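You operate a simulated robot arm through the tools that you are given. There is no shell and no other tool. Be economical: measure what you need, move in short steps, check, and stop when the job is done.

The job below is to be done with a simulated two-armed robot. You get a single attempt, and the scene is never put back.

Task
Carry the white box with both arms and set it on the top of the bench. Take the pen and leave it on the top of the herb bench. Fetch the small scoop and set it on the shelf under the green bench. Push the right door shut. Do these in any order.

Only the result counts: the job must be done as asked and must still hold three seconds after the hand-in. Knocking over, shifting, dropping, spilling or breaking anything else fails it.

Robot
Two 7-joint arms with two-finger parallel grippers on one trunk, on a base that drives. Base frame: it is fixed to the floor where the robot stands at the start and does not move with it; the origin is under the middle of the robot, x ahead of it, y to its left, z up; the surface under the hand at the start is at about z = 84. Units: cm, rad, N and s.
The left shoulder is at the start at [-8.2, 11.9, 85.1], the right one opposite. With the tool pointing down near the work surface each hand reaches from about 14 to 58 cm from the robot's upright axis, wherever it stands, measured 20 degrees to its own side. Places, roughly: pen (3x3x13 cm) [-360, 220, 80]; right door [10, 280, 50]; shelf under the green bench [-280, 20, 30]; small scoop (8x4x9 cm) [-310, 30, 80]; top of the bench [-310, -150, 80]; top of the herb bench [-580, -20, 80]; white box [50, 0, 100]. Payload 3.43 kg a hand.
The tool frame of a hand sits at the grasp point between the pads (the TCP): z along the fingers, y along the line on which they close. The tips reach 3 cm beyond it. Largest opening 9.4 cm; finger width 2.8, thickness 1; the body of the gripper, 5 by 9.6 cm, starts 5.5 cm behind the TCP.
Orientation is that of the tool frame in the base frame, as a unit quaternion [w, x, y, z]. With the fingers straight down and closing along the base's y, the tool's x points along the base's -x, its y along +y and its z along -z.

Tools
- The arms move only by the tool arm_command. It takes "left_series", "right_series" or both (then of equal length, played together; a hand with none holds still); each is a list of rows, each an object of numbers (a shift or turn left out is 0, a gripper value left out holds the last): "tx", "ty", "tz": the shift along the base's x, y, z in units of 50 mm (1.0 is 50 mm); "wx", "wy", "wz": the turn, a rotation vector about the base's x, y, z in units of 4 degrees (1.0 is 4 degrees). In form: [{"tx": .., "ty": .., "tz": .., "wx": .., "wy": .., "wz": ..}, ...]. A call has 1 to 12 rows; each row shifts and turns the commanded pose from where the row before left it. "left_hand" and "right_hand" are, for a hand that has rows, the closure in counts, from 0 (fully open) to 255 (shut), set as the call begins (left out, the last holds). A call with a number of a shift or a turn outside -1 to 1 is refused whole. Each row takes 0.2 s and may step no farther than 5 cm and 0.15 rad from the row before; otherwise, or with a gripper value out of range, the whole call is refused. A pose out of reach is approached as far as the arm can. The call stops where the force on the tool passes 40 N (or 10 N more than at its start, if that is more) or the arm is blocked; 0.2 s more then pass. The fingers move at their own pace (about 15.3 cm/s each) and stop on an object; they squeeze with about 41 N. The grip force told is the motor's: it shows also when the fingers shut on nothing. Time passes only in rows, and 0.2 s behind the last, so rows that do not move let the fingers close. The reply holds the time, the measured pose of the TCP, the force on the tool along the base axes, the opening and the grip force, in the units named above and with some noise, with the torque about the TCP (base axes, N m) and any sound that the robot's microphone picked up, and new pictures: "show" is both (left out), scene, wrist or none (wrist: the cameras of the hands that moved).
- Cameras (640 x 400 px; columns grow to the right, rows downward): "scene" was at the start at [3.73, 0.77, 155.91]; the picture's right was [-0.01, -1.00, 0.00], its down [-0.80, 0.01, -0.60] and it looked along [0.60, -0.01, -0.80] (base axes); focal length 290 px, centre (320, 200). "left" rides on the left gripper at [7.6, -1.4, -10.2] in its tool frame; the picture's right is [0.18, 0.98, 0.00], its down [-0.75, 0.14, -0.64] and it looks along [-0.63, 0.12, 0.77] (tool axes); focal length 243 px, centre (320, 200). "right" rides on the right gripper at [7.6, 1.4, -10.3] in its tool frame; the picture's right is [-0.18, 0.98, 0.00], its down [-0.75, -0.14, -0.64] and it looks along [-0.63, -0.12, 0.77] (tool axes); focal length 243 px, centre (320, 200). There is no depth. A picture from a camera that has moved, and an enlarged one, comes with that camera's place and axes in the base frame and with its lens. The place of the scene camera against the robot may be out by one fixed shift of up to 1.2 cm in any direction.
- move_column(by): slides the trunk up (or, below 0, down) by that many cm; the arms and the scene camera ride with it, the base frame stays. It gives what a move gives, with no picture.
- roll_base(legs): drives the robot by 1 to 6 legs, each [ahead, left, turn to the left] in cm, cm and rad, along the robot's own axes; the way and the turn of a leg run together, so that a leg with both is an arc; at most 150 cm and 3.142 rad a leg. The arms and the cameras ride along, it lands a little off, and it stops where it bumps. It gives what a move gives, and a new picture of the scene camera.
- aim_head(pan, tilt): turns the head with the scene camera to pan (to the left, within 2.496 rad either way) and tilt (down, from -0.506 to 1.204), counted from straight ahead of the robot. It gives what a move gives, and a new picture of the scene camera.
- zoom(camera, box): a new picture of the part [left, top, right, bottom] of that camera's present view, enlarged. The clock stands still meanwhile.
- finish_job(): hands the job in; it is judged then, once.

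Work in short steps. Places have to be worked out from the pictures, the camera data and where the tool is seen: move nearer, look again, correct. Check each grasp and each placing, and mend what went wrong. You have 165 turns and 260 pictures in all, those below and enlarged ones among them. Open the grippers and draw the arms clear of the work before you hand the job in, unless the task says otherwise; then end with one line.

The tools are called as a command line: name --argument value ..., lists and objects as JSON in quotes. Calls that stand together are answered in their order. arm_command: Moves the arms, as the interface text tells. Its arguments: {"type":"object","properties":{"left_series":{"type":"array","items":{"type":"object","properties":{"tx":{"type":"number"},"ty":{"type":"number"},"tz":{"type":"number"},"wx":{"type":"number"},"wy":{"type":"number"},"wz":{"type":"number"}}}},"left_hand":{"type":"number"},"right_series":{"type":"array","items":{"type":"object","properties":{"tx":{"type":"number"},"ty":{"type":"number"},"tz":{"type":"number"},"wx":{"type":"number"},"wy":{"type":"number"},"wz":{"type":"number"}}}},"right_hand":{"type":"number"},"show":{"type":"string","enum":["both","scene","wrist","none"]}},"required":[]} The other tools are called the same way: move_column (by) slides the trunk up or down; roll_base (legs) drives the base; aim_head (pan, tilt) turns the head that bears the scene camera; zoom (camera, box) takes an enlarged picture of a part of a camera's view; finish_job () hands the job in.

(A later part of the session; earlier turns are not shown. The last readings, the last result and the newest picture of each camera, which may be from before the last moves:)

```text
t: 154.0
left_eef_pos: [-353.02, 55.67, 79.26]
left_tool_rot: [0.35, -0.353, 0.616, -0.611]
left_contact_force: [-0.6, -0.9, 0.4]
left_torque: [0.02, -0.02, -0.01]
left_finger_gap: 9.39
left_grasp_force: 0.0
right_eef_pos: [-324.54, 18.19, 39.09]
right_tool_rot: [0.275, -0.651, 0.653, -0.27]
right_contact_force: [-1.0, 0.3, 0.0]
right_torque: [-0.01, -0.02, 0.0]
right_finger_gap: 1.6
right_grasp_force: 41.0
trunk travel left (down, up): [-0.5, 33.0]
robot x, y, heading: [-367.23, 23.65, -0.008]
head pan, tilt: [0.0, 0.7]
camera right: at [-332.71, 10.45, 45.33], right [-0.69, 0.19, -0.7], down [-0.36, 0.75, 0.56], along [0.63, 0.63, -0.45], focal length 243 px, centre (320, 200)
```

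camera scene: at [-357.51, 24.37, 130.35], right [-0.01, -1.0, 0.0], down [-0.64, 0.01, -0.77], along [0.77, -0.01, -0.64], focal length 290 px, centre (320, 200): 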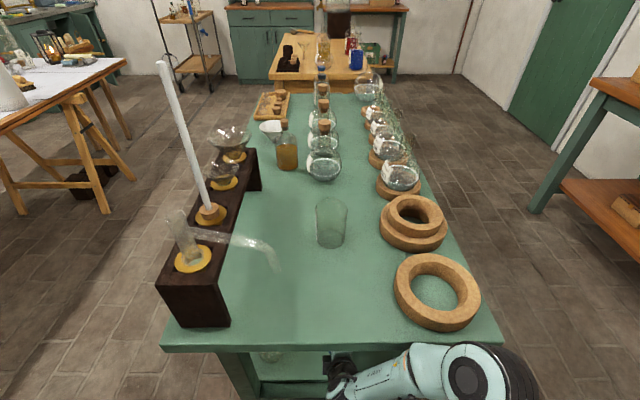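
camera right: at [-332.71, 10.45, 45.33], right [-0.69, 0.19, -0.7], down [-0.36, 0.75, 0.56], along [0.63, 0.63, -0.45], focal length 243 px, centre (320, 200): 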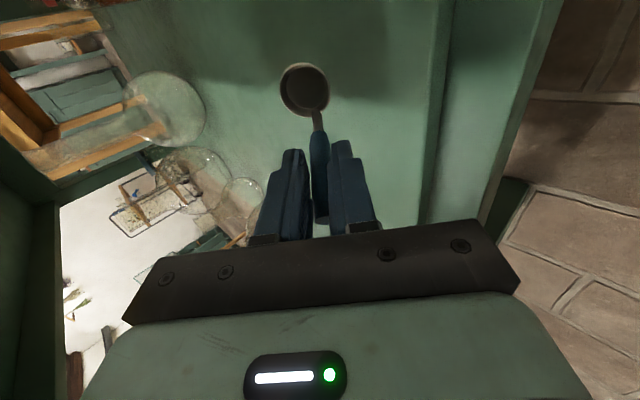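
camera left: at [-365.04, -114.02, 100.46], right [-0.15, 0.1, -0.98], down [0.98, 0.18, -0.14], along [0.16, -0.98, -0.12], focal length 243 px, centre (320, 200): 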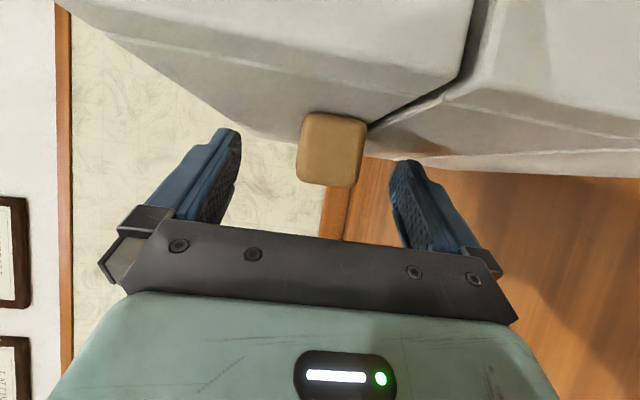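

Triangulating the shelf's edge now gives z≈29 and x≈−325, so I first reach 6 cm farther in before lowering more.

arm_command --right_series '[{"tx": 0.3}, {"tx": 0.3}, {"tx": 0.3}, {"tx": 0.3}, {}]'

```text
t: 155.2
left_eef_pos: [-353.66, 55.57, 79.45]
left_tool_rot: [0.352, -0.349, 0.615, -0.613]
left_contact_force: [0.0, -0.5, -0.3]
left_torque: [0.01, 0.02, -0.02]
left_finger_gap: 9.4
left_grasp_force: 0.0
right_eef_pos: [-319.14, 17.98, 39.11]
right_tool_rot: [0.275, -0.652, 0.653, -0.27]
right_contact_force: [-1.0, 0.7, 0.1]
right_torque: [-0.02, 0.03, -0.03]
right_finger_gap: 1.57
right_grasp_force: 41.5
trunk travel left (down, up): [-0.5, 33.0]
robot x, y, heading: [-367.18, 24.04, -0.009]
head pan, tilt: [0.0, 0.7]
camera scene: at [-358.63, 24.3, 130.41], right [-0.01, -1.0, 0.0], down [-0.64, 0.01, -0.77], along [0.77, -0.01, -0.64], focal length 290 px, centre (320, 200)
camera right: at [-327.43, 10.4, 45.28], right [-0.69, 0.19, -0.7], down [-0.36, 0.75, 0.56], along [0.63, 0.64, -0.45], focal length 243 px, centre (320, 200)
```

scene: 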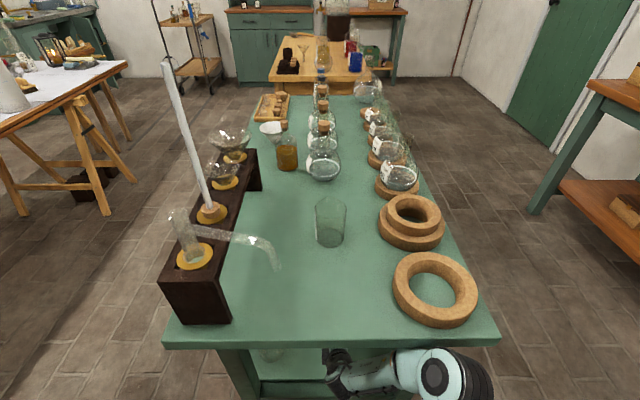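
right: 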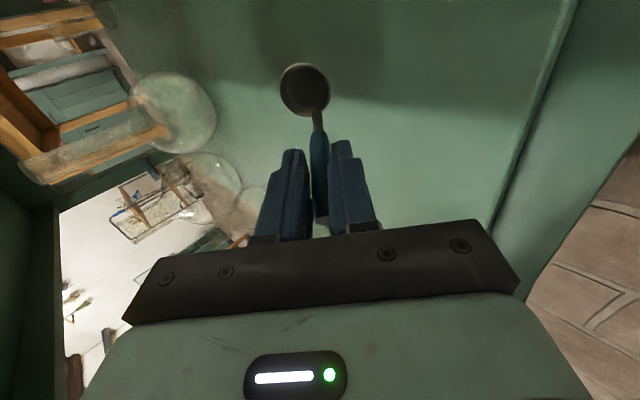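

The base crept back slightly — my elbow touches the bench's end. I back off 1.5 cm and then lower the hand further.

roll_base --legs '[[-1.5, 0, 0]]'

arm_command --right_series '[{"tz": -0.2}, {"tz": -0.2}, {"tz": -0.2}, {}]' --show "wrist"

```text
t: 156.0
left_eef_pos: [-354.41, 55.74, 79.14]
left_tool_rot: [0.351, -0.352, 0.615, -0.612]
left_contact_force: [0.9, 0.0, -0.4]
left_torque: [-0.01, -0.02, -0.04]
left_finger_gap: 9.4
left_grasp_force: 0.0
right_eef_pos: [-319.8, 18.03, 39.14]
right_tool_rot: [0.275, -0.651, 0.653, -0.271]
right_contact_force: [-0.5, 0.0, 0.5]
right_torque: [0.02, 0.01, 0.04]
right_finger_gap: 1.6
right_grasp_force: 41.1
trunk travel left (down, up): [-0.5, 33.0]
robot x, y, heading: [-368.4, 24.02, -0.006]
head pan, tilt: [0.0, 0.7]
camera scene: at [-358.95, 24.39, 130.35], right [-0.01, -1.0, 0.0], down [-0.64, 0.01, -0.77], along [0.77, -0.01, -0.64], focal length 290 px, centre (320, 200)
```

scene: 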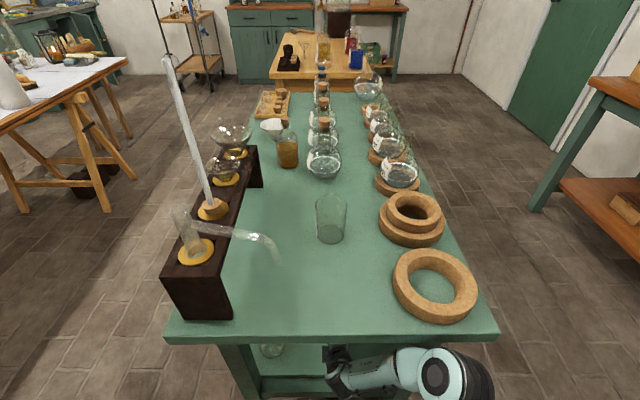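

```text
t: 157.0
left_eef_pos: [-354.4, 55.61, 79.27]
left_tool_rot: [0.35, -0.353, 0.616, -0.611]
left_contact_force: [0.4, 0.5, -0.9]
left_torque: [0.01, -0.02, 0.01]
left_finger_gap: 9.39
left_grasp_force: 0.0
right_eef_pos: [-319.9, 18.04, 36.18]
right_tool_rot: [0.276, -0.652, 0.653, -0.271]
right_contact_force: [0.1, 0.1, -0.3]
right_torque: [0.03, -0.03, 0.01]
right_finger_gap: 1.58
right_grasp_force: 40.9
trunk travel left (down, up): [-0.5, 33.0]
robot x, y, heading: [-368.56, 23.4, -0.007]
head pan, tilt: [0.0, 0.7]
camera right: at [-328.1, 10.39, 42.35], right [-0.69, 0.19, -0.7], down [-0.36, 0.75, 0.56], along [0.63, 0.63, -0.45], focal length 243 px, centre (320, 200)
```

right: 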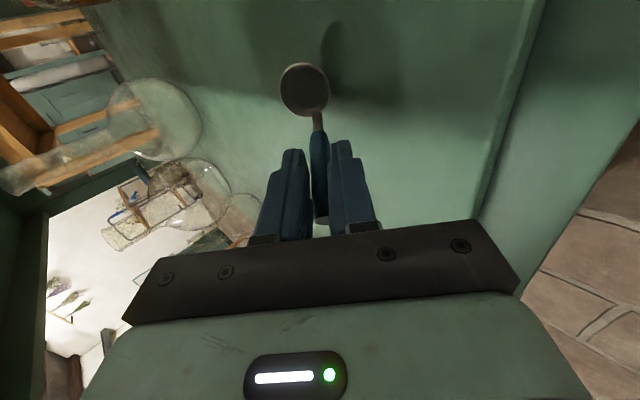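

The cup's shadow is nearing the cup. I keep lowering in small steps until contact.

arm_command --right_series '[{"tz": -0.1}, {"tz": -0.1}, {"tz": -0.1}, {}]' --show "none"

arm_command --right_series '[{"tz": -0.08}, {"tz": -0.08}, {}]' --show "wrist"

```text
t: 158.0
left_eef_pos: [-354.53, 55.69, 79.24]
left_tool_rot: [0.351, -0.353, 0.614, -0.612]
left_contact_force: [-0.3, -0.4, -0.4]
left_torque: [-0.01, 0.02, 0.02]
left_finger_gap: 9.41
left_grasp_force: 0.1
right_eef_pos: [-319.83, 18.38, 34.84]
right_tool_rot: [0.277, -0.651, 0.652, -0.272]
right_contact_force: [0.1, 9.2, 22.9]
right_torque: [-0.17, -1.23, 0.44]
right_finger_gap: 1.77
right_grasp_force: 41.1
trunk travel left (down, up): [-0.5, 33.0]
robot x, y, heading: [-368.78, 23.41, -0.008]
head pan, tilt: [0.0, 0.7]
```

```text
t: 158.8
left_eef_pos: [-354.6, 55.53, 79.23]
left_tool_rot: [0.351, -0.353, 0.615, -0.612]
left_contact_force: [-0.4, 0.1, 0.2]
left_torque: [-0.01, 0.03, 0.0]
left_finger_gap: 9.4
left_grasp_force: 0.0
right_eef_pos: [-319.81, 18.17, 34.07]
right_tool_rot: [0.276, -0.651, 0.653, -0.272]
right_contact_force: [-12.4, 0.8, 31.7]
right_torque: [-0.37, -1.19, -0.08]
right_finger_gap: 1.88
right_grasp_force: 40.8
trunk travel left (down, up): [-0.5, 33.0]
robot x, y, heading: [-368.4, 23.71, -0.007]
head pan, tilt: [0.0, 0.7]
camera right: at [-328.12, 10.45, 40.1], right [-0.69, 0.19, -0.7], down [-0.36, 0.75, 0.55], along [0.63, 0.63, -0.45], focal length 243 px, centre (320, 200)
```

right: 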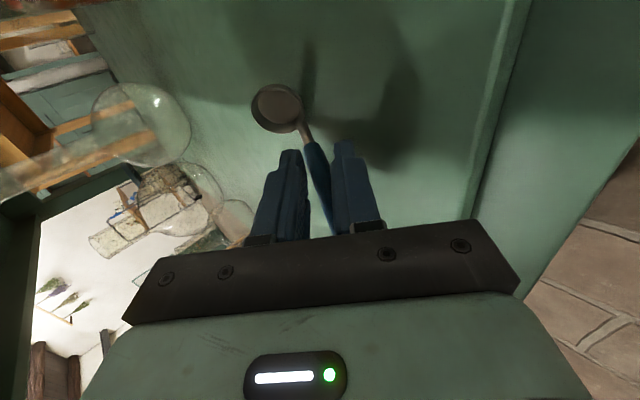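

Contact with the shelf; I lift 0.8 cm and open the hand partway so that the scoop settles.

arm_command --right_series '[{"tz": 0.16}, {}]' --show "none"

arm_command --right_series '[{"tz": 0.03}, {"tz": 0.05}, {"tz": 0.05}, {}]' --right_hand 130 --show "wrist"

```text
t: 159.4
left_eef_pos: [-354.49, 55.65, 79.28]
left_tool_rot: [0.351, -0.352, 0.616, -0.611]
left_contact_force: [0.0, 0.1, -0.4]
left_torque: [-0.02, 0.0, -0.01]
left_finger_gap: 9.37
left_grasp_force: 0.1
right_eef_pos: [-319.93, 18.14, 34.49]
right_tool_rot: [0.274, -0.652, 0.654, -0.27]
right_contact_force: [0.6, -0.6, 1.5]
right_torque: [-0.11, -0.1, -0.07]
right_finger_gap: 1.69
right_grasp_force: 41.5
trunk travel left (down, up): [-0.5, 33.0]
robot x, y, heading: [-368.69, 23.91, -0.006]
head pan, tilt: [0.0, 0.7]
```

```text
t: 160.4
left_eef_pos: [-354.44, 55.58, 79.24]
left_tool_rot: [0.35, -0.353, 0.615, -0.612]
left_contact_force: [-0.6, -0.5, 0.4]
left_torque: [-0.04, 0.0, -0.02]
left_finger_gap: 9.4
left_grasp_force: 0.1
right_eef_pos: [-319.91, 18.11, 35.28]
right_tool_rot: [0.276, -0.651, 0.653, -0.27]
right_contact_force: [-0.2, -0.5, 0.2]
right_torque: [0.04, 0.0, 0.0]
right_finger_gap: 4.62
right_grasp_force: 0.0
trunk travel left (down, up): [-0.5, 33.0]
robot x, y, heading: [-368.8, 23.43, -0.007]
head pan, tilt: [0.0, 0.7]
camera right: at [-328.12, 10.45, 41.46], right [-0.69, 0.19, -0.7], down [-0.36, 0.75, 0.56], along [0.63, 0.63, -0.45], focal length 243 px, centre (320, 200)
```

right: 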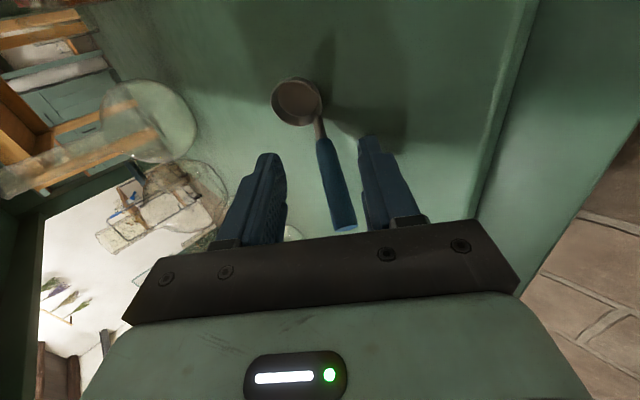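

The scoop is free and rests on the shelf. I draw the hand back along its own axis and check.

arm_command --right_series '[{"tx": -0.14, "tz": 0.14}, {"tx": -0.2, "tz": 0.2}, {"tx": -0.35, "tz": 0.35}, {"tx": -0.35, "tz": 0.35}, {"tx": -0.5, "tz": 0.4}, {}]' --show "wrist"

```text
t: 161.8
left_eef_pos: [-354.44, 55.67, 79.2]
left_tool_rot: [0.35, -0.354, 0.616, -0.611]
left_contact_force: [0.2, -0.4, -0.4]
left_torque: [-0.01, 0.01, 0.0]
left_finger_gap: 9.39
left_grasp_force: 0.1
right_eef_pos: [-327.48, 18.24, 42.53]
right_tool_rot: [0.277, -0.65, 0.653, -0.271]
right_contact_force: [0.3, -0.5, -0.2]
right_torque: [0.01, 0.01, -0.06]
right_finger_gap: 4.6
right_grasp_force: 0.0
trunk travel left (down, up): [-0.5, 33.0]
robot x, y, heading: [-368.7, 23.37, -0.009]
head pan, tilt: [0.0, 0.7]
camera right: at [-335.78, 10.49, 48.72], right [-0.69, 0.19, -0.7], down [-0.36, 0.75, 0.56], along [0.63, 0.63, -0.45], focal length 243 px, centre (320, 200)
```

right: 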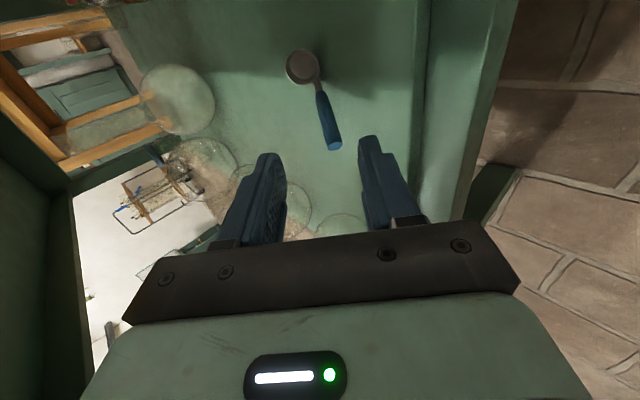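

The scoop lies safely on the shelf, well in from its edge. I back away, raise the trunk, and turn toward the still table for the pen.

roll_base --legs '[[-40, 0, 0]]'

zoom --camera "scene" --box '[220, 200, 420, 320]'

move_column --by 27

roll_base --legs '[[0, 0, 1.575]]'

```text
t: 164.3
left_eef_pos: [-394.45, 55.94, 79.25]
left_tool_rot: [0.352, -0.354, 0.615, -0.61]
left_contact_force: [0.6, -0.1, 0.5]
left_torque: [0.02, 0.01, -0.03]
left_finger_gap: 9.4
left_grasp_force: 0.1
right_eef_pos: [-367.22, 18.71, 42.5]
right_tool_rot: [-0.277, 0.653, -0.65, 0.271]
right_contact_force: [-0.4, 0.1, 0.2]
right_torque: [-0.01, 0.02, 0.0]
right_finger_gap: 4.58
right_grasp_force: 0.0
trunk travel left (down, up): [-0.5, 33.0]
robot x, y, heading: [-408.51, 23.84, 0.001]
head pan, tilt: [0.0, 0.7]
camera scene: at [-398.73, 24.64, 130.34], right [0.0, -1.0, 0.0], down [-0.64, 0.0, -0.77], along [0.77, 0.0, -0.64], focal length 290 px, centre (320, 200)
```

scene: 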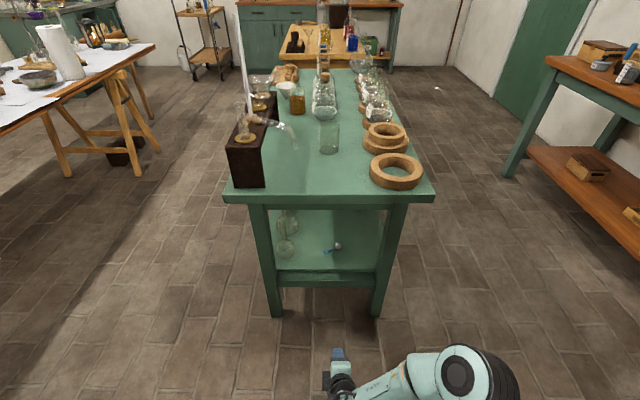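

```text
3.20 times, centred on (320, 260) of scene
camera zoom: at [-398.73, 24.64, 130.34], right [0.0, -1.0, 0.0], down [-0.64, 0.0, -0.77], along [0.77, 0.0, -0.64], focal length 930 px, centre (320, 8)
```

zoom: 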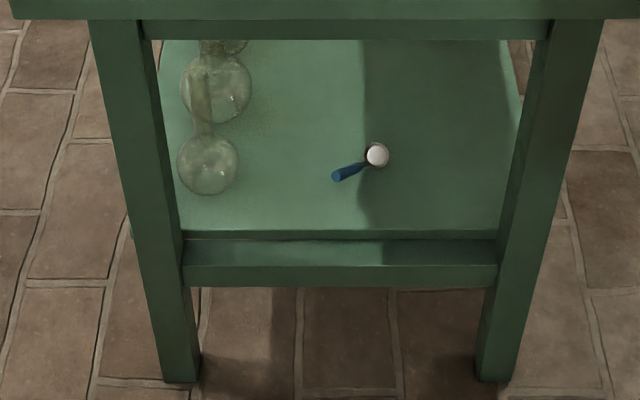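

```text
t: 167.0
left_eef_pos: [-394.5, 55.89, 106.18]
left_tool_rot: [0.352, -0.354, 0.614, -0.611]
left_contact_force: [0.4, 0.3, 0.1]
left_torque: [-0.05, -0.02, 0.0]
left_finger_gap: 9.39
left_grasp_force: 0.0
right_eef_pos: [-367.31, 18.64, 69.43]
right_tool_rot: [-0.277, 0.653, -0.651, 0.27]
right_contact_force: [-0.2, -0.1, 0.5]
right_torque: [-0.03, 0.03, 0.01]
right_finger_gap: 4.6
right_grasp_force: 0.2
trunk travel left (down, up): [-27.5, 6.0]
robot x, y, heading: [-407.99, 23.65, 0.002]
head pan, tilt: [0.0, 0.7]
```

```text
t: 171.3
left_eef_pos: [-440.78, 37.4, 106.38]
left_tool_rot: [-0.682, 0.687, -0.179, 0.178]
left_contact_force: [0.1, -0.6, -0.3]
left_torque: [-0.02, 0.04, 0.0]
left_finger_gap: 9.39
left_grasp_force: 0.0
right_eef_pos: [-403.79, 65.1, 69.6]
right_tool_rot: [-0.386, 0.922, 0.008, -0.007]
right_contact_force: [0.1, 1.2, 0.4]
right_torque: [-0.01, 0.03, 0.0]
right_finger_gap: 4.61
right_grasp_force: 0.1
trunk travel left (down, up): [-27.5, 6.0]
robot x, y, heading: [-408.62, 23.85, 1.577]
head pan, tilt: [0.0, 0.7]
camera scene: at [-407.74, 28.75, 157.73], right [1.0, 0.01, 0.0], down [0.01, -0.64, -0.76], along [-0.01, 0.76, -0.64], focal length 290 px, centre (320, 200)
```

scene: 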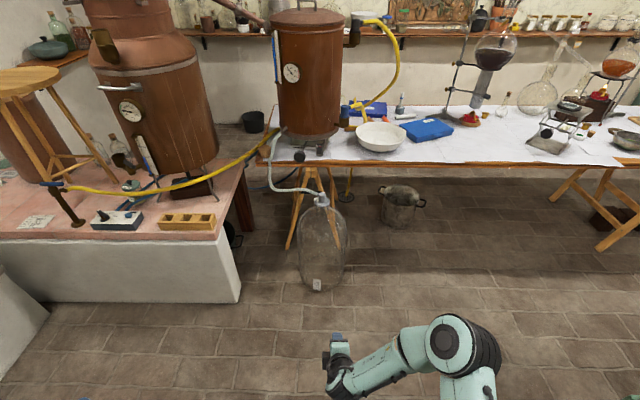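

Scoop confirmed on the shelf. For the pen I use the left hand, pitched 45° down and pointing forward with fingers closing horizontally; the right hand gets lifted and stowed to the side.

arm_command --left_series '[{"tx": 0.148, "ty": 0.14, "wx": -0.128, "wy": 0.974, "wz": -0.128}, {"tx": 0.148, "ty": 0.14, "wx": -0.128, "wy": 0.974, "wz": -0.128}, {"tx": 0.148, "ty": 0.14, "wx": -0.128, "wy": 0.974, "wz": -0.128}, {"tx": 0.148, "ty": 0.14, "wx": -0.128, "wy": 0.974, "wz": -0.128}, {"tx": 0.148, "ty": 0.14, "wx": -0.128, "wy": 0.974, "wz": -0.128}, {"tx": 0.148, "ty": 0.14, "wx": -0.128, "wy": 0.974, "wz": -0.128}, {"tx": 0.148, "ty": 0.14, "wx": -0.128, "wy": 0.974, "wz": -0.128}, {"tx": 0.148, "ty": 0.14, "wx": -0.128, "wy": 0.974, "wz": -0.128}, {"tx": 0.148, "ty": 0.14, "wx": -0.128, "wy": 0.974, "wz": -0.128}, {"tx": 0.148, "ty": 0.14, "wx": -0.128, "wy": 0.974, "wz": -0.128}, {"tx": 0.148, "ty": 0.14, "wx": -0.128, "wy": 0.974, "wz": -0.128}, {"tx": 0.148, "ty": 0.14, "wx": -0.128, "wy": 0.974, "wz": -0.128}]' --right_series '[{"tz": 1}, {"tz": 1}, {"tz": 1}, {"tz": 1}, {"tz": 1}, {"tz": 1}, {"tz": 0.8}, {"tx": 0.8, "ty": -0.5}, {"tx": 0.8, "ty": -0.5}, {"tx": 0.8, "ty": -0.5}, {"tx": 0.8, "ty": -0.5}, {"tx": 0.8, "ty": -0.5}]' --show "none"

arm_command --left_series '[{"tx": 0.148, "ty": 0.14, "wx": -0.128, "wy": 0.974, "wz": -0.128}, {"tx": 0.148, "ty": 0.14, "wx": -0.128, "wy": 0.974, "wz": -0.128}, {"tx": 0.148, "ty": 0.14, "wx": -0.128, "wy": 0.974, "wz": -0.128}, {"tx": 0.148, "ty": 0.14, "wx": -0.128, "wy": 0.974, "wz": -0.128}, {"tx": 0.148, "ty": 0.14, "wx": -0.128, "wy": 0.974, "wz": -0.128}, {"tx": 0.148, "ty": 0.14, "wx": -0.128, "wy": 0.974, "wz": -0.128}, {"tx": 0.148, "ty": 0.14, "wx": -0.128, "wy": 0.974, "wz": -0.128}, {"tx": 0.148, "ty": 0.14, "wx": -0.128, "wy": 0.974, "wz": -0.128}, {"tx": 0.148, "ty": 0.14, "wx": -0.128, "wy": 0.974, "wz": -0.128}, {"tx": 0.148, "ty": 0.14, "wx": -0.128, "wy": 0.974, "wz": -0.128}, {"tx": 0.148, "ty": 0.14, "wx": -0.128, "wy": 0.974, "wz": -0.128}]' --right_series '[{"tx": 0.75, "ty": -0.6}, {"tx": 0.75, "ty": -0.6}, {"tx": 0.75, "ty": -0.6}, {"tx": 0.75, "ty": -0.6}, {}, {}, {}, {}, {}, {}, {}]'

```text
t: 173.9
left_eef_pos: [-432.11, 45.89, 106.49]
left_tool_rot: [-0.508, 0.724, -0.462, -0.065]
left_contact_force: [0.3, 0.5, 0.7]
left_torque: [0.0, 0.0, -0.01]
left_finger_gap: 9.41
left_grasp_force: 0.0
left hand out of reach, approached as far as the arm can: row 8
right_eef_pos: [-383.81, 52.46, 103.66]
right_tool_rot: [-0.388, 0.921, 0.007, -0.009]
right_contact_force: [0.3, 0.6, 0.1]
right_torque: [0.01, 0.02, 0.02]
right_finger_gap: 4.59
right_grasp_force: 0.0
trunk travel left (down, up): [-27.5, 6.0]
robot x, y, heading: [-408.22, 23.78, 1.582]
head pan, tilt: [0.0, 0.7]
```

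```text
t: 176.3
left_eef_pos: [-423.93, 53.68, 106.44]
left_tool_rot: [-0.271, 0.652, -0.651, -0.278]
left_contact_force: [0.9, -0.2, 0.2]
left_torque: [-0.01, -0.02, 0.01]
left_finger_gap: 9.39
left_grasp_force: 0.0
right_eef_pos: [-368.83, 40.43, 103.29]
right_tool_rot: [-0.386, 0.922, 0.008, -0.008]
right_contact_force: [-0.5, 0.1, -1.5]
right_torque: [0.0, 0.0, -0.01]
right_finger_gap: 4.62
right_grasp_force: 0.1
trunk travel left (down, up): [-27.5, 6.0]
robot x, y, heading: [-408.2, 23.69, 1.586]
head pan, tilt: [0.0, 0.7]
camera scene: at [-407.69, 28.78, 157.73], right [1.0, 0.01, 0.0], down [0.01, -0.64, -0.76], along [-0.01, 0.76, -0.64], focal length 290 px, centre (320, 200)
camera right: at [-360.89, 32.16, 109.61], right [-0.18, -0.69, -0.7], down [-0.74, -0.37, 0.56], along [-0.65, 0.62, -0.45], focal length 243 px, centre (320, 200)
camera left: at [-422.43, 41.0, 108.07], right [-0.98, -0.13, -0.12], down [-0.13, 0.07, 0.99], along [-0.12, 0.99, -0.08], focal length 243 px, centre (320, 200)
```

scene: 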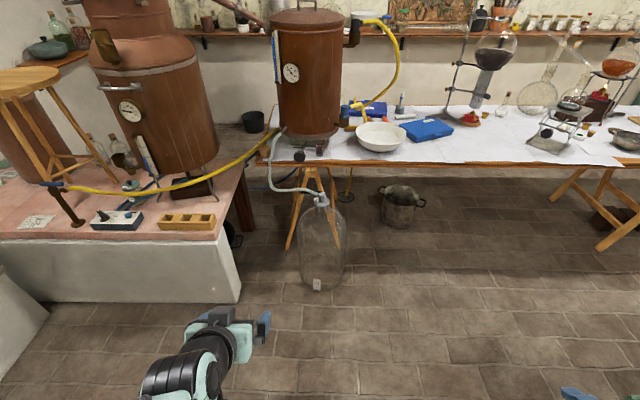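
right: 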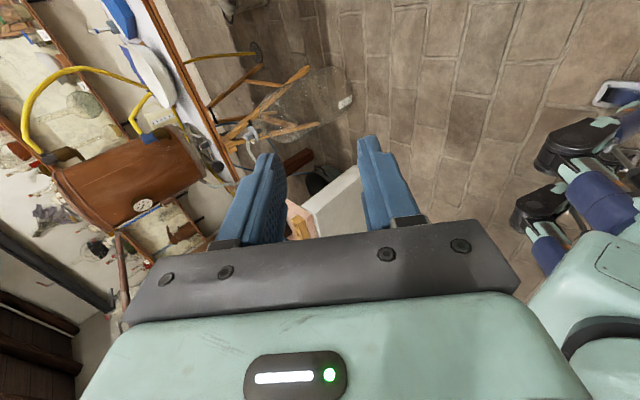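
left: 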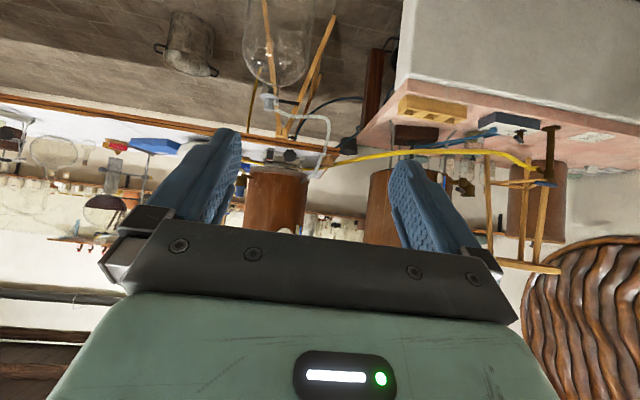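

Arms are ready. I drive around the floor flask to a point in front of the pen, staying clear of the table for now.

roll_base --legs '[[38, 0, -0.012], [24, -60, 0]]'

```text
t: 183.9
left_eef_pos: [-365.83, 115.89, 106.41]
left_tool_rot: [0.271, -0.652, 0.652, 0.278]
left_contact_force: [0.4, 0.8, 0.1]
left_torque: [0.01, 0.01, 0.03]
left_finger_gap: 9.43
left_grasp_force: 0.0
right_eef_pos: [-310.77, 102.39, 103.44]
right_tool_rot: [-0.387, 0.922, 0.008, -0.008]
right_contact_force: [-0.6, -1.1, 0.2]
right_torque: [-0.02, 0.04, 0.02]
right_finger_gap: 4.6
right_grasp_force: 0.0
trunk travel left (down, up): [-27.5, 6.0]
robot x, y, heading: [-350.41, 85.92, 1.581]
head pan, tilt: [0.0, 0.7]
camera scene: at [-349.65, 90.92, 157.73], right [1.0, 0.01, 0.0], down [0.01, -0.64, -0.76], along [-0.01, 0.76, -0.64], focal length 290 px, centre (320, 200)
```

scene: 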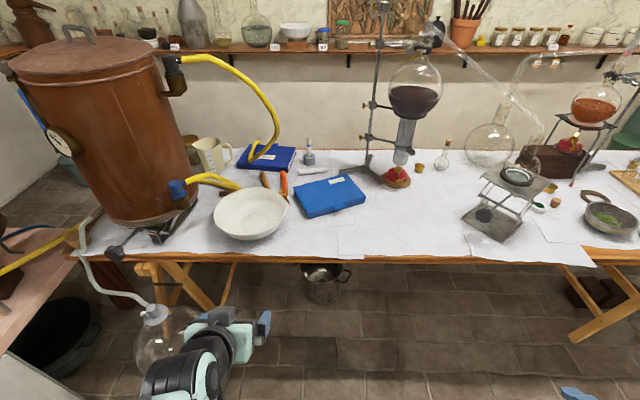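

The pen stands in a small ink pot beyond the blue case. I enlarge that part.

zoom --camera "scene" --box '[230, 120, 410, 240]'

```text
3.33 times, centred on (320, 180) of scene
camera zoom: at [-349.65, 90.92, 157.73], right [1.0, 0.01, 0.0], down [0.01, -0.64, -0.76], along [-0.01, 0.76, -0.64], focal length 968 px, centre (320, 267)
```

zoom: 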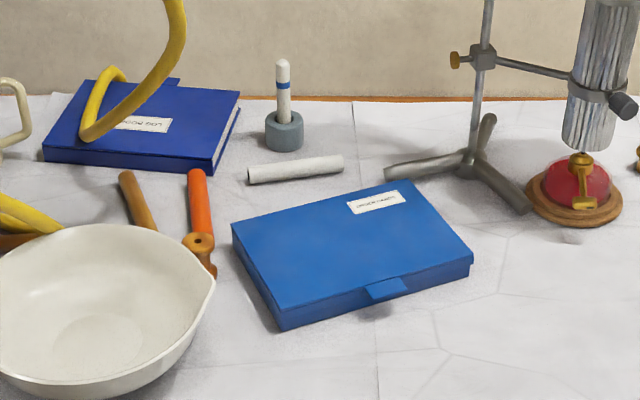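

The pen (white, blue stripe) stands in a holder: base ≈(−356.6, 214), pen top z≈92, table ≈77. I stretch the left hand forward here, still in front of the table, to learn its reach.

arm_command --left_series '[{"tx": 0.23, "ty": 0.75, "tz": -0.23}, {"tx": 0.23, "ty": 0.75, "tz": -0.23}, {"tx": 0.23, "ty": 0.75, "tz": -0.23}, {"tx": 0.23, "ty": 0.75, "tz": -0.23}, {"tx": 0.23, "ty": 0.75, "tz": -0.23}, {"tx": 0.23, "ty": 0.75, "tz": -0.23}, {"tx": 0.23, "ty": 0.75, "tz": -0.1}, {"tx": 0.23, "ty": 0.75}, {}]'

```text
t: 185.9
left_eef_pos: [-356.86, 146.07, 99.24]
left_tool_rot: [-0.271, 0.652, -0.651, -0.278]
left_contact_force: [0.9, -0.3, 0.4]
left_torque: [0.03, 0.0, -0.03]
left_finger_gap: 9.42
left_grasp_force: 0.1
right_eef_pos: [-310.66, 102.5, 103.49]
right_tool_rot: [-0.387, 0.922, 0.007, -0.007]
right_contact_force: [-0.2, -0.1, 0.4]
right_torque: [-0.03, -0.02, -0.01]
right_finger_gap: 4.62
right_grasp_force: 0.2
trunk travel left (down, up): [-27.5, 6.0]
robot x, y, heading: [-350.43, 85.81, 1.583]
head pan, tilt: [0.0, 0.7]
camera scene: at [-349.69, 90.84, 157.73], right [1.0, 0.01, 0.0], down [0.01, -0.64, -0.77], along [-0.01, 0.77, -0.64], focal length 290 px, centre (320, 200)
camera left: at [-355.36, 133.37, 100.85], right [-0.98, -0.13, -0.12], down [-0.13, 0.07, 0.99], along [-0.12, 0.99, -0.08], focal length 243 px, centre (320, 200)
```

scene: 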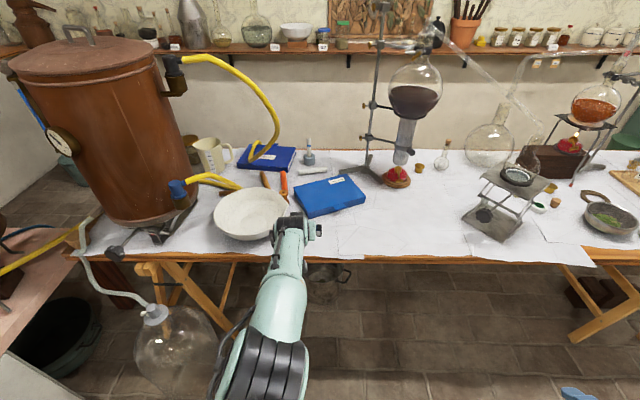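
left: 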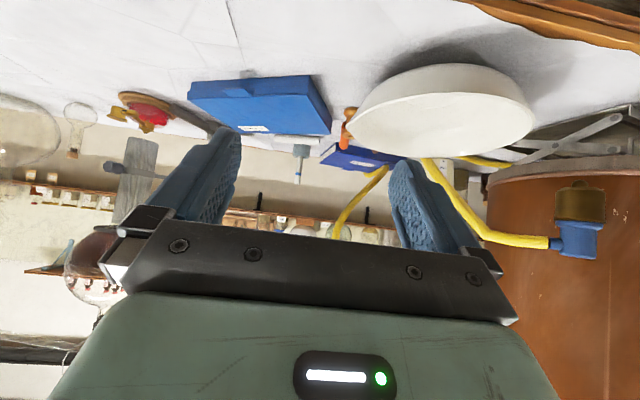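

Reach of 60 cm ahead works with the pen lined up in the wrist view. I stretch 7 cm more, then approach with the base in steps, hand at z≈96 above everything on the table.

arm_command --left_series '[{"ty": 0.5, "tz": -0.1}, {"ty": 0.5, "tz": -0.1}, {"ty": 0.4, "tz": -0.1}, {}]' --show "none"

roll_base --legs '[[42, 0, -0.012]]'

arm_command --left_series '[{}]' --show "wrist"

```text
t: 186.9
left_eef_pos: [-356.23, 148.62, 97.55]
left_tool_rot: [0.272, -0.651, 0.652, 0.278]
left_contact_force: [-0.1, 0.2, -1.0]
left_torque: [0.01, 0.02, -0.03]
left_finger_gap: 9.4
left_grasp_force: 0.1
left hand out of reach, approached as far as the arm can: row 1, 2, 3
right_eef_pos: [-310.66, 102.48, 103.4]
right_tool_rot: [-0.387, 0.922, 0.007, -0.008]
right_contact_force: [-0.1, -0.6, -0.2]
right_torque: [0.02, 0.01, -0.01]
right_finger_gap: 4.6
right_grasp_force: 0.0
trunk travel left (down, up): [-27.5, 6.0]
robot x, y, heading: [-350.18, 85.92, 1.581]
head pan, tilt: [0.0, 0.7]
```

```text
t: 189.5
left_eef_pos: [-355.46, 190.57, 97.57]
left_tool_rot: [0.274, -0.646, 0.656, 0.276]
left_contact_force: [0.3, 0.3, 0.3]
left_torque: [0.02, 0.03, -0.01]
left_finger_gap: 9.4
left_grasp_force: 0.0
right_eef_pos: [-310.63, 144.07, 103.42]
right_tool_rot: [-0.387, 0.922, 0.001, -0.004]
right_contact_force: [0.5, -1.0, 0.5]
right_torque: [-0.02, 0.02, -0.02]
right_finger_gap: 4.62
right_grasp_force: 0.0
trunk travel left (down, up): [-27.5, 6.0]
robot x, y, heading: [-350.67, 128.02, 1.567]
head pan, tilt: [0.0, 0.7]
camera scene: at [-349.75, 132.91, 157.73], right [1.0, 0.0, 0.0], down [0.0, -0.64, -0.76], along [0.0, 0.76, -0.64], focal length 290 px, centre (320, 200)
```

scene: 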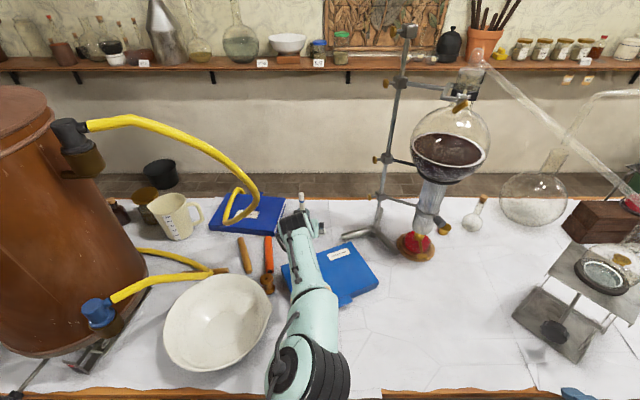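

```text
t: 189.9
left_eef_pos: [-355.55, 190.4, 97.59]
left_tool_rot: [0.274, -0.647, 0.656, 0.277]
left_contact_force: [-0.4, -0.3, -0.6]
left_torque: [0.01, 0.01, 0.02]
left_finger_gap: 9.42
left_grasp_force: 0.0
right_eef_pos: [-310.53, 143.83, 103.53]
right_tool_rot: [-0.387, 0.922, 0.002, -0.005]
right_contact_force: [0.3, 0.0, 0.3]
right_torque: [-0.02, -0.01, -0.04]
right_finger_gap: 4.63
right_grasp_force: 0.1
trunk travel left (down, up): [-27.5, 6.0]
robot x, y, heading: [-350.26, 127.8, 1.566]
head pan, tilt: [0.0, 0.7]
camera left: at [-354.2, 177.79, 99.23], right [-0.99, -0.12, -0.12], down [-0.13, 0.07, 0.99], along [-0.11, 0.99, -0.08], focal length 243 px, centre (320, 200)
```

left: 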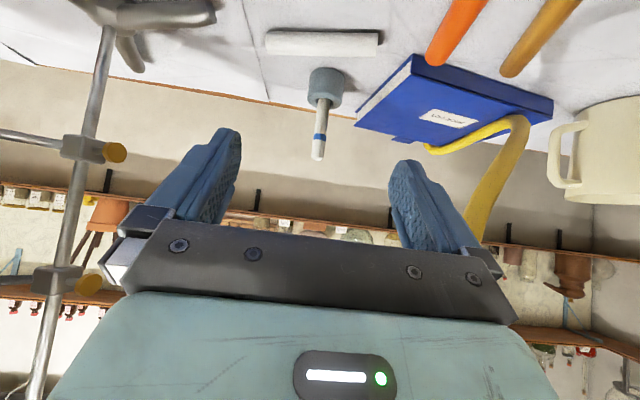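

Pen top now measured at (−357, 214.5, z≈90), holder top z≈82. I raise the trunk 4 cm and roll 19 cm closer.

move_column --by 4

roll_base --legs '[[19, 0, 0]]'

arm_command --left_series '[{"tx": -0.2, "tz": -0.5}, {"tz": -0.5}, {}]' --show "wrist"

```text
t: 190.7
left_eef_pos: [-355.53, 190.4, 101.62]
left_tool_rot: [0.273, -0.646, 0.656, 0.277]
left_contact_force: [-0.1, -0.1, -0.2]
left_torque: [0.03, -0.01, -0.06]
left_finger_gap: 9.37
left_grasp_force: 0.1
right_eef_pos: [-310.62, 143.79, 107.44]
right_tool_rot: [-0.387, 0.922, 0.001, -0.004]
right_contact_force: [0.6, 0.0, 0.2]
right_torque: [0.05, -0.03, 0.03]
right_finger_gap: 4.6
right_grasp_force: 0.1
trunk travel left (down, up): [-31.5, 2.0]
robot x, y, heading: [-350.81, 127.96, 1.566]
head pan, tilt: [0.0, 0.7]
```

```text
t: 192.3
left_eef_pos: [-355.47, 209.57, 101.63]
left_tool_rot: [0.273, -0.648, 0.656, 0.276]
left_contact_force: [-0.2, 0.1, 0.3]
left_torque: [0.0, 0.02, -0.04]
left_finger_gap: 9.41
left_grasp_force: 0.0
right_eef_pos: [-310.68, 162.97, 107.37]
right_tool_rot: [-0.386, 0.922, 0.001, -0.005]
right_contact_force: [-0.3, -0.1, 0.6]
right_torque: [-0.03, 0.0, -0.01]
right_finger_gap: 4.6
right_grasp_force: 0.1
trunk travel left (down, up): [-31.5, 2.0]
robot x, y, heading: [-350.77, 146.96, 1.571]
head pan, tilt: [0.0, 0.7]
camera scene: at [-349.7, 151.92, 162.13], right [1.0, 0.0, 0.0], down [0.0, -0.64, -0.77], along [0.0, 0.77, -0.64], focal length 290 px, centre (320, 200)
```

scene: 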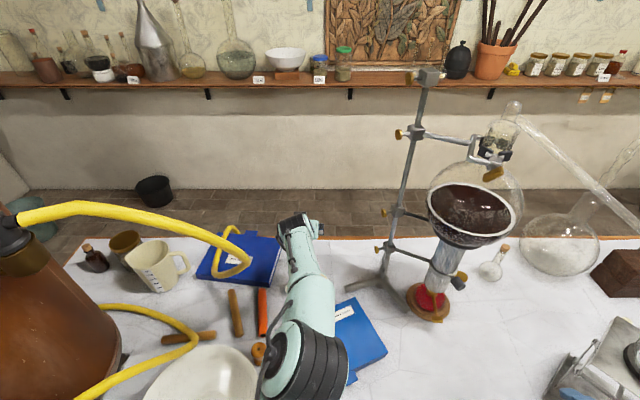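

```text
t: 193.1
left_eef_pos: [-356.55, 209.61, 96.74]
left_tool_rot: [0.273, -0.647, 0.656, 0.276]
left_contact_force: [-0.6, 0.4, 0.0]
left_torque: [0.0, -0.02, 0.01]
left_finger_gap: 9.39
left_grasp_force: 0.1
right_eef_pos: [-310.73, 163.03, 107.46]
right_tool_rot: [-0.387, 0.922, 0.002, -0.005]
right_contact_force: [0.0, -0.1, -0.1]
right_torque: [0.01, 0.01, -0.03]
right_finger_gap: 4.62
right_grasp_force: 0.1
trunk travel left (down, up): [-31.5, 2.0]
robot x, y, heading: [-350.51, 147.09, 1.57]
head pan, tilt: [0.0, 0.7]
camera left: at [-355.26, 196.89, 98.26], right [-0.99, -0.12, -0.12], down [-0.13, 0.07, 0.99], along [-0.11, 0.99, -0.08], focal length 243 px, centre (320, 200)
```

left: 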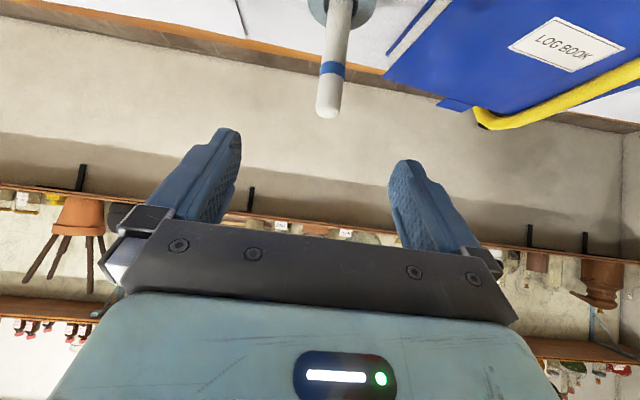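

Well aligned. I descend and move forward so that the pen's upper part comes between the pads.

arm_command --left_series '[{"tx": -0.05, "ty": 0.15, "tz": -0.45}, {"tx": -0.04, "ty": 0.15, "tz": -0.45}, {"ty": 0.2, "tz": -0.45}, {"ty": 0.25, "tz": -0.45}, {"ty": 0.2}, {}]' --show "wrist"

```text
t: 194.5
left_eef_pos: [-355.54, 209.57, 89.06]
left_tool_rot: [0.273, -0.647, 0.656, 0.277]
left_contact_force: [0.6, 0.1, 0.3]
left_torque: [0.01, 0.0, 0.0]
left_finger_gap: 9.4
left_grasp_force: 0.1
left hand out of reach, approached as far as the arm can: row 2, 3, 4, 5
right_eef_pos: [-310.66, 163.03, 107.35]
right_tool_rot: [-0.386, 0.923, 0.001, -0.006]
right_contact_force: [-0.2, 0.4, -0.6]
right_torque: [-0.01, 0.02, 0.01]
right_finger_gap: 4.62
right_grasp_force: 0.0
trunk travel left (down, up): [-31.5, 2.0]
robot x, y, heading: [-350.61, 147.06, 1.569]
head pan, tilt: [0.0, 0.7]
camera left: at [-354.22, 196.83, 90.72], right [-0.99, -0.12, -0.12], down [-0.13, 0.07, 0.99], along [-0.11, 0.99, -0.08], focal length 243 px, centre (320, 200)
```

left: 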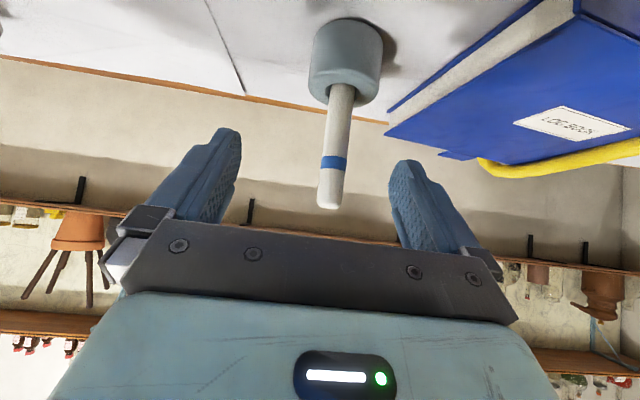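

The reach limit is ~62.5 cm, 5 cm short. My torso front is only ~3 cm ahead of the axis and the edge is at y≈157, so I roll 4.5 cm closer.

roll_base --legs '[[4.5, 0.5, 0]]'

arm_command --left_series '[{"tx": -0.1, "tz": -0.15}, {"tx": -0.1, "tz": -0.1}, {}]' --show "wrist"

```text
t: 195.5
left_eef_pos: [-356.1, 214.03, 89.08]
left_tool_rot: [0.272, -0.649, 0.655, 0.277]
left_contact_force: [0.2, -0.4, 0.1]
left_torque: [0.04, 0.0, -0.02]
left_finger_gap: 9.43
left_grasp_force: 0.1
right_eef_pos: [-311.16, 167.49, 107.52]
right_tool_rot: [-0.386, 0.922, 0.001, -0.005]
right_contact_force: [0.3, 0.3, 0.5]
right_torque: [-0.03, -0.01, 0.0]
right_finger_gap: 4.61
right_grasp_force: 0.0
trunk travel left (down, up): [-31.5, 2.0]
robot x, y, heading: [-350.95, 151.2, 1.57]
head pan, tilt: [0.0, 0.7]
stopped in leg 1: the robot was blocked; the commanded pose is now the measured one
camera scene: at [-350.23, 156.53, 162.17], right [1.0, 0.0, 0.0], down [0.0, -0.65, -0.76], along [0.0, 0.76, -0.65], focal length 290 px, centre (320, 200)
```

scene: 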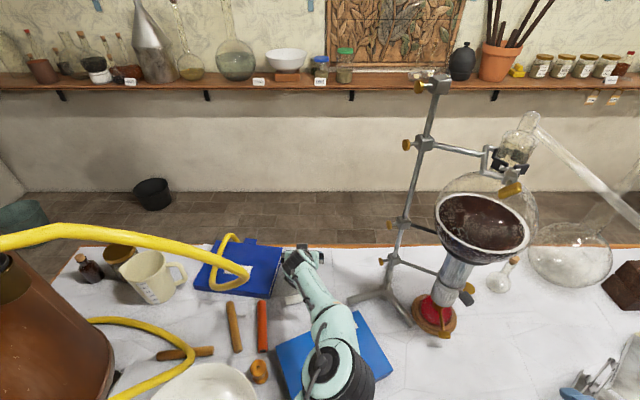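

```text
t: 196.3
left_eef_pos: [-356.9, 213.16, 88.1]
left_tool_rot: [0.273, -0.647, 0.655, 0.277]
left_contact_force: [-0.1, -0.6, 0.1]
left_torque: [0.02, -0.01, 0.0]
left_finger_gap: 9.4
left_grasp_force: 0.1
left hand out of reach, approached as far as the arm can: row 1, 2
right_eef_pos: [-310.9, 167.3, 107.43]
right_tool_rot: [-0.386, 0.922, 0.002, -0.005]
right_contact_force: [-0.8, -0.3, 1.1]
right_torque: [0.02, -0.01, -0.02]
right_finger_gap: 4.59
right_grasp_force: 0.0
trunk travel left (down, up): [-31.5, 2.0]
robot x, y, heading: [-350.92, 151.12, 1.569]
head pan, tilt: [0.0, 0.7]
camera left: at [-355.52, 200.48, 89.69], right [-0.99, -0.12, -0.12], down [-0.13, 0.07, 0.99], along [-0.11, 0.99, -0.08], focal length 243 px, centre (320, 200)
```

left: 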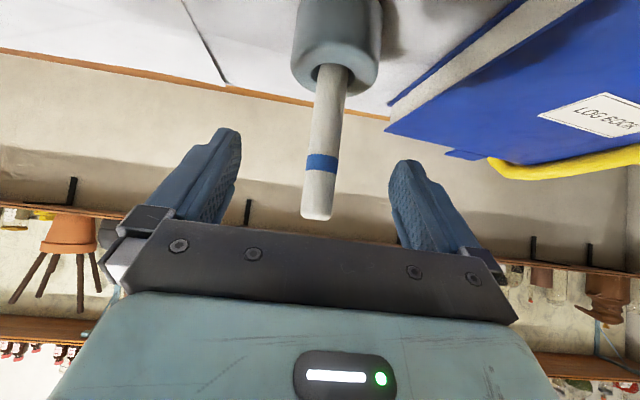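

Base stopped gently at the table's edge; the pen now stands between the pads, centred. I close the left hand.

arm_command --left_series '[{}, {}, {}, {}]' --left_hand 255 --show "wrist"

```text
t: 197.3
left_eef_pos: [-356.95, 213.21, 88.2]
left_tool_rot: [0.274, -0.647, 0.655, 0.278]
left_contact_force: [0.3, 0.1, -0.1]
left_torque: [-0.02, -0.02, -0.04]
left_finger_gap: 1.69
left_grasp_force: 40.7
right_eef_pos: [-311.09, 167.23, 107.45]
right_tool_rot: [-0.386, 0.922, 0.001, -0.005]
right_contact_force: [-0.1, -0.3, 0.1]
right_torque: [0.0, 0.0, 0.02]
right_finger_gap: 4.59
right_grasp_force: 0.1
trunk travel left (down, up): [-31.5, 2.0]
robot x, y, heading: [-351.08, 151.41, 1.571]
head pan, tilt: [0.0, 0.7]
camera left: at [-355.54, 200.51, 89.69], right [-0.98, -0.12, -0.12], down [-0.13, 0.07, 0.99], along [-0.11, 0.99, -0.08], focal length 243 px, centre (320, 200)
```

left: 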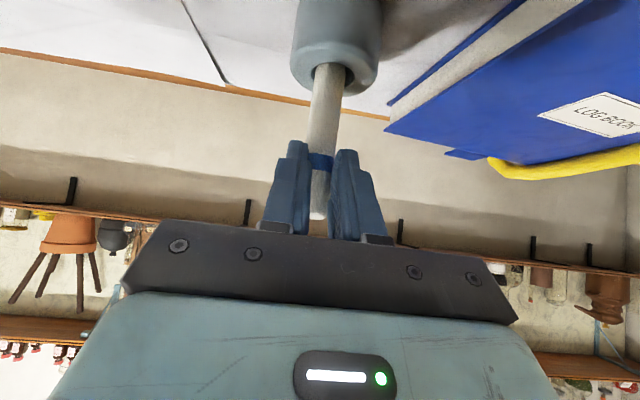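

Pen gripped (gap 1.7). I lift it straight up slowly, out of its holder.

arm_command --left_series '[{"tz": 0.15}, {"tz": 0.2}, {"tz": 0.25}, {"tz": 0.3}, {}]' --show "wrist"

```text
t: 198.5
left_eef_pos: [-356.7, 213.17, 92.67]
left_tool_rot: [0.274, -0.647, 0.655, 0.277]
left_contact_force: [0.2, 0.1, -0.5]
left_torque: [0.0, 0.01, 0.01]
left_finger_gap: 1.66
left_grasp_force: 41.0
right_eef_pos: [-311.13, 167.2, 107.59]
right_tool_rot: [-0.387, 0.922, 0.002, -0.005]
right_contact_force: [-0.3, -0.4, 0.1]
right_torque: [-0.01, -0.01, 0.01]
right_finger_gap: 4.63
right_grasp_force: 0.0
trunk travel left (down, up): [-31.5, 2.0]
robot x, y, heading: [-351.01, 151.61, 1.569]
head pan, tilt: [0.0, 0.7]
camera left: at [-355.45, 200.51, 94.23], right [-0.99, -0.12, -0.12], down [-0.13, 0.07, 0.99], along [-0.11, 0.99, -0.08], focal length 243 px, centre (320, 200)
```

left: 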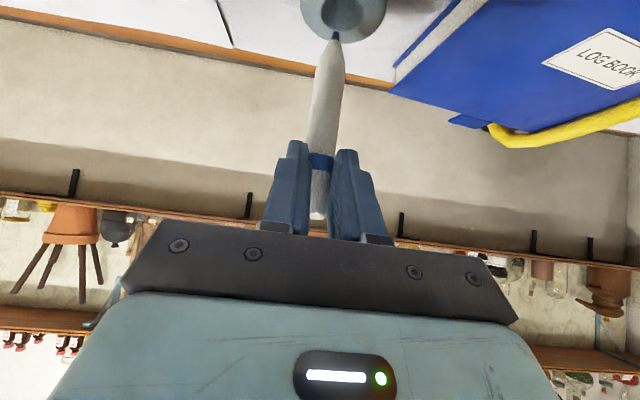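

The pen's tip is almost out. I lift further to z≈102, then back away from the table.

arm_command --left_series '[{"tz": 0.4}, {"tz": 0.5}, {"tz": 0.5}, {"tz": 0.5}, {}]' --show "wrist"

roll_base --legs '[[-55, 0, 0]]'

```text
t: 199.7
left_eef_pos: [-356.82, 213.21, 102.08]
left_tool_rot: [0.273, -0.648, 0.655, 0.278]
left_contact_force: [-1.2, 0.0, -0.6]
left_torque: [-0.02, -0.01, -0.03]
left_finger_gap: 1.67
left_grasp_force: 41.2
right_eef_pos: [-311.03, 167.27, 107.44]
right_tool_rot: [-0.386, 0.922, 0.001, -0.005]
right_contact_force: [-0.1, 0.7, 0.7]
right_torque: [0.0, -0.03, 0.06]
right_finger_gap: 4.62
right_grasp_force: 0.2
trunk travel left (down, up): [-31.5, 2.0]
robot x, y, heading: [-351.07, 151.18, 1.568]
head pan, tilt: [0.0, 0.7]
camera left: at [-355.53, 200.55, 103.73], right [-0.99, -0.12, -0.12], down [-0.13, 0.07, 0.99], along [-0.11, 0.99, -0.08], focal length 243 px, centre (320, 200)
```

left: 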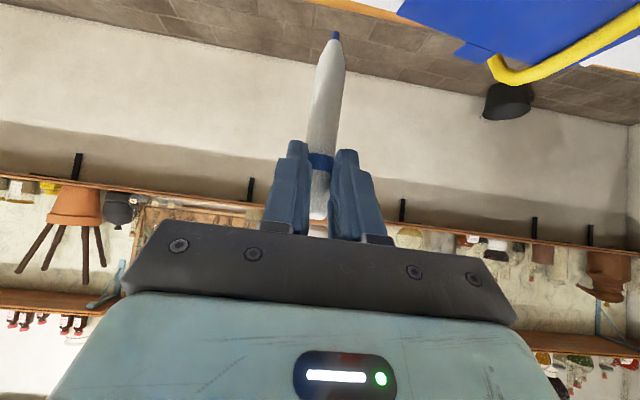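

```text
t: 202.8
left_eef_pos: [-357.11, 159.69, 102.18]
left_tool_rot: [0.272, -0.65, 0.653, 0.279]
left_contact_force: [-0.1, 0.2, -0.5]
left_torque: [-0.01, 0.02, 0.01]
left_finger_gap: 1.65
left_grasp_force: 41.2
right_eef_pos: [-310.99, 113.99, 107.53]
right_tool_rot: [-0.387, 0.922, 0.004, -0.005]
right_contact_force: [0.1, -0.7, -0.2]
right_torque: [0.01, 0.02, 0.03]
right_finger_gap: 4.61
right_grasp_force: 0.1
trunk travel left (down, up): [-31.5, 2.0]
robot x, y, heading: [-350.78, 97.82, 1.574]
head pan, tilt: [0.0, 0.7]
camera scene: at [-350.15, 102.64, 162.16], right [1.0, 0.0, 0.0], down [0.0, -0.64, -0.76], along [0.0, 0.76, -0.64], focal length 290 px, centre (320, 200)
```

scene: 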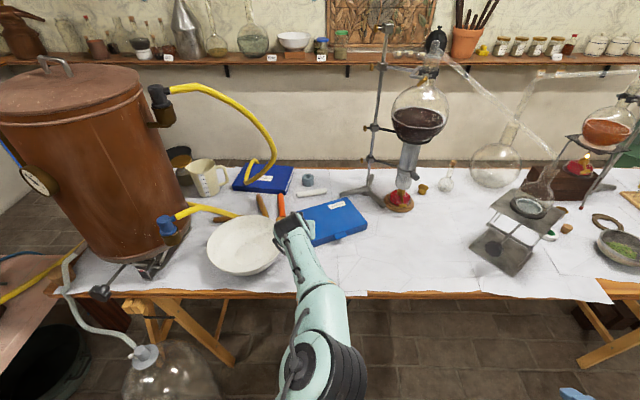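

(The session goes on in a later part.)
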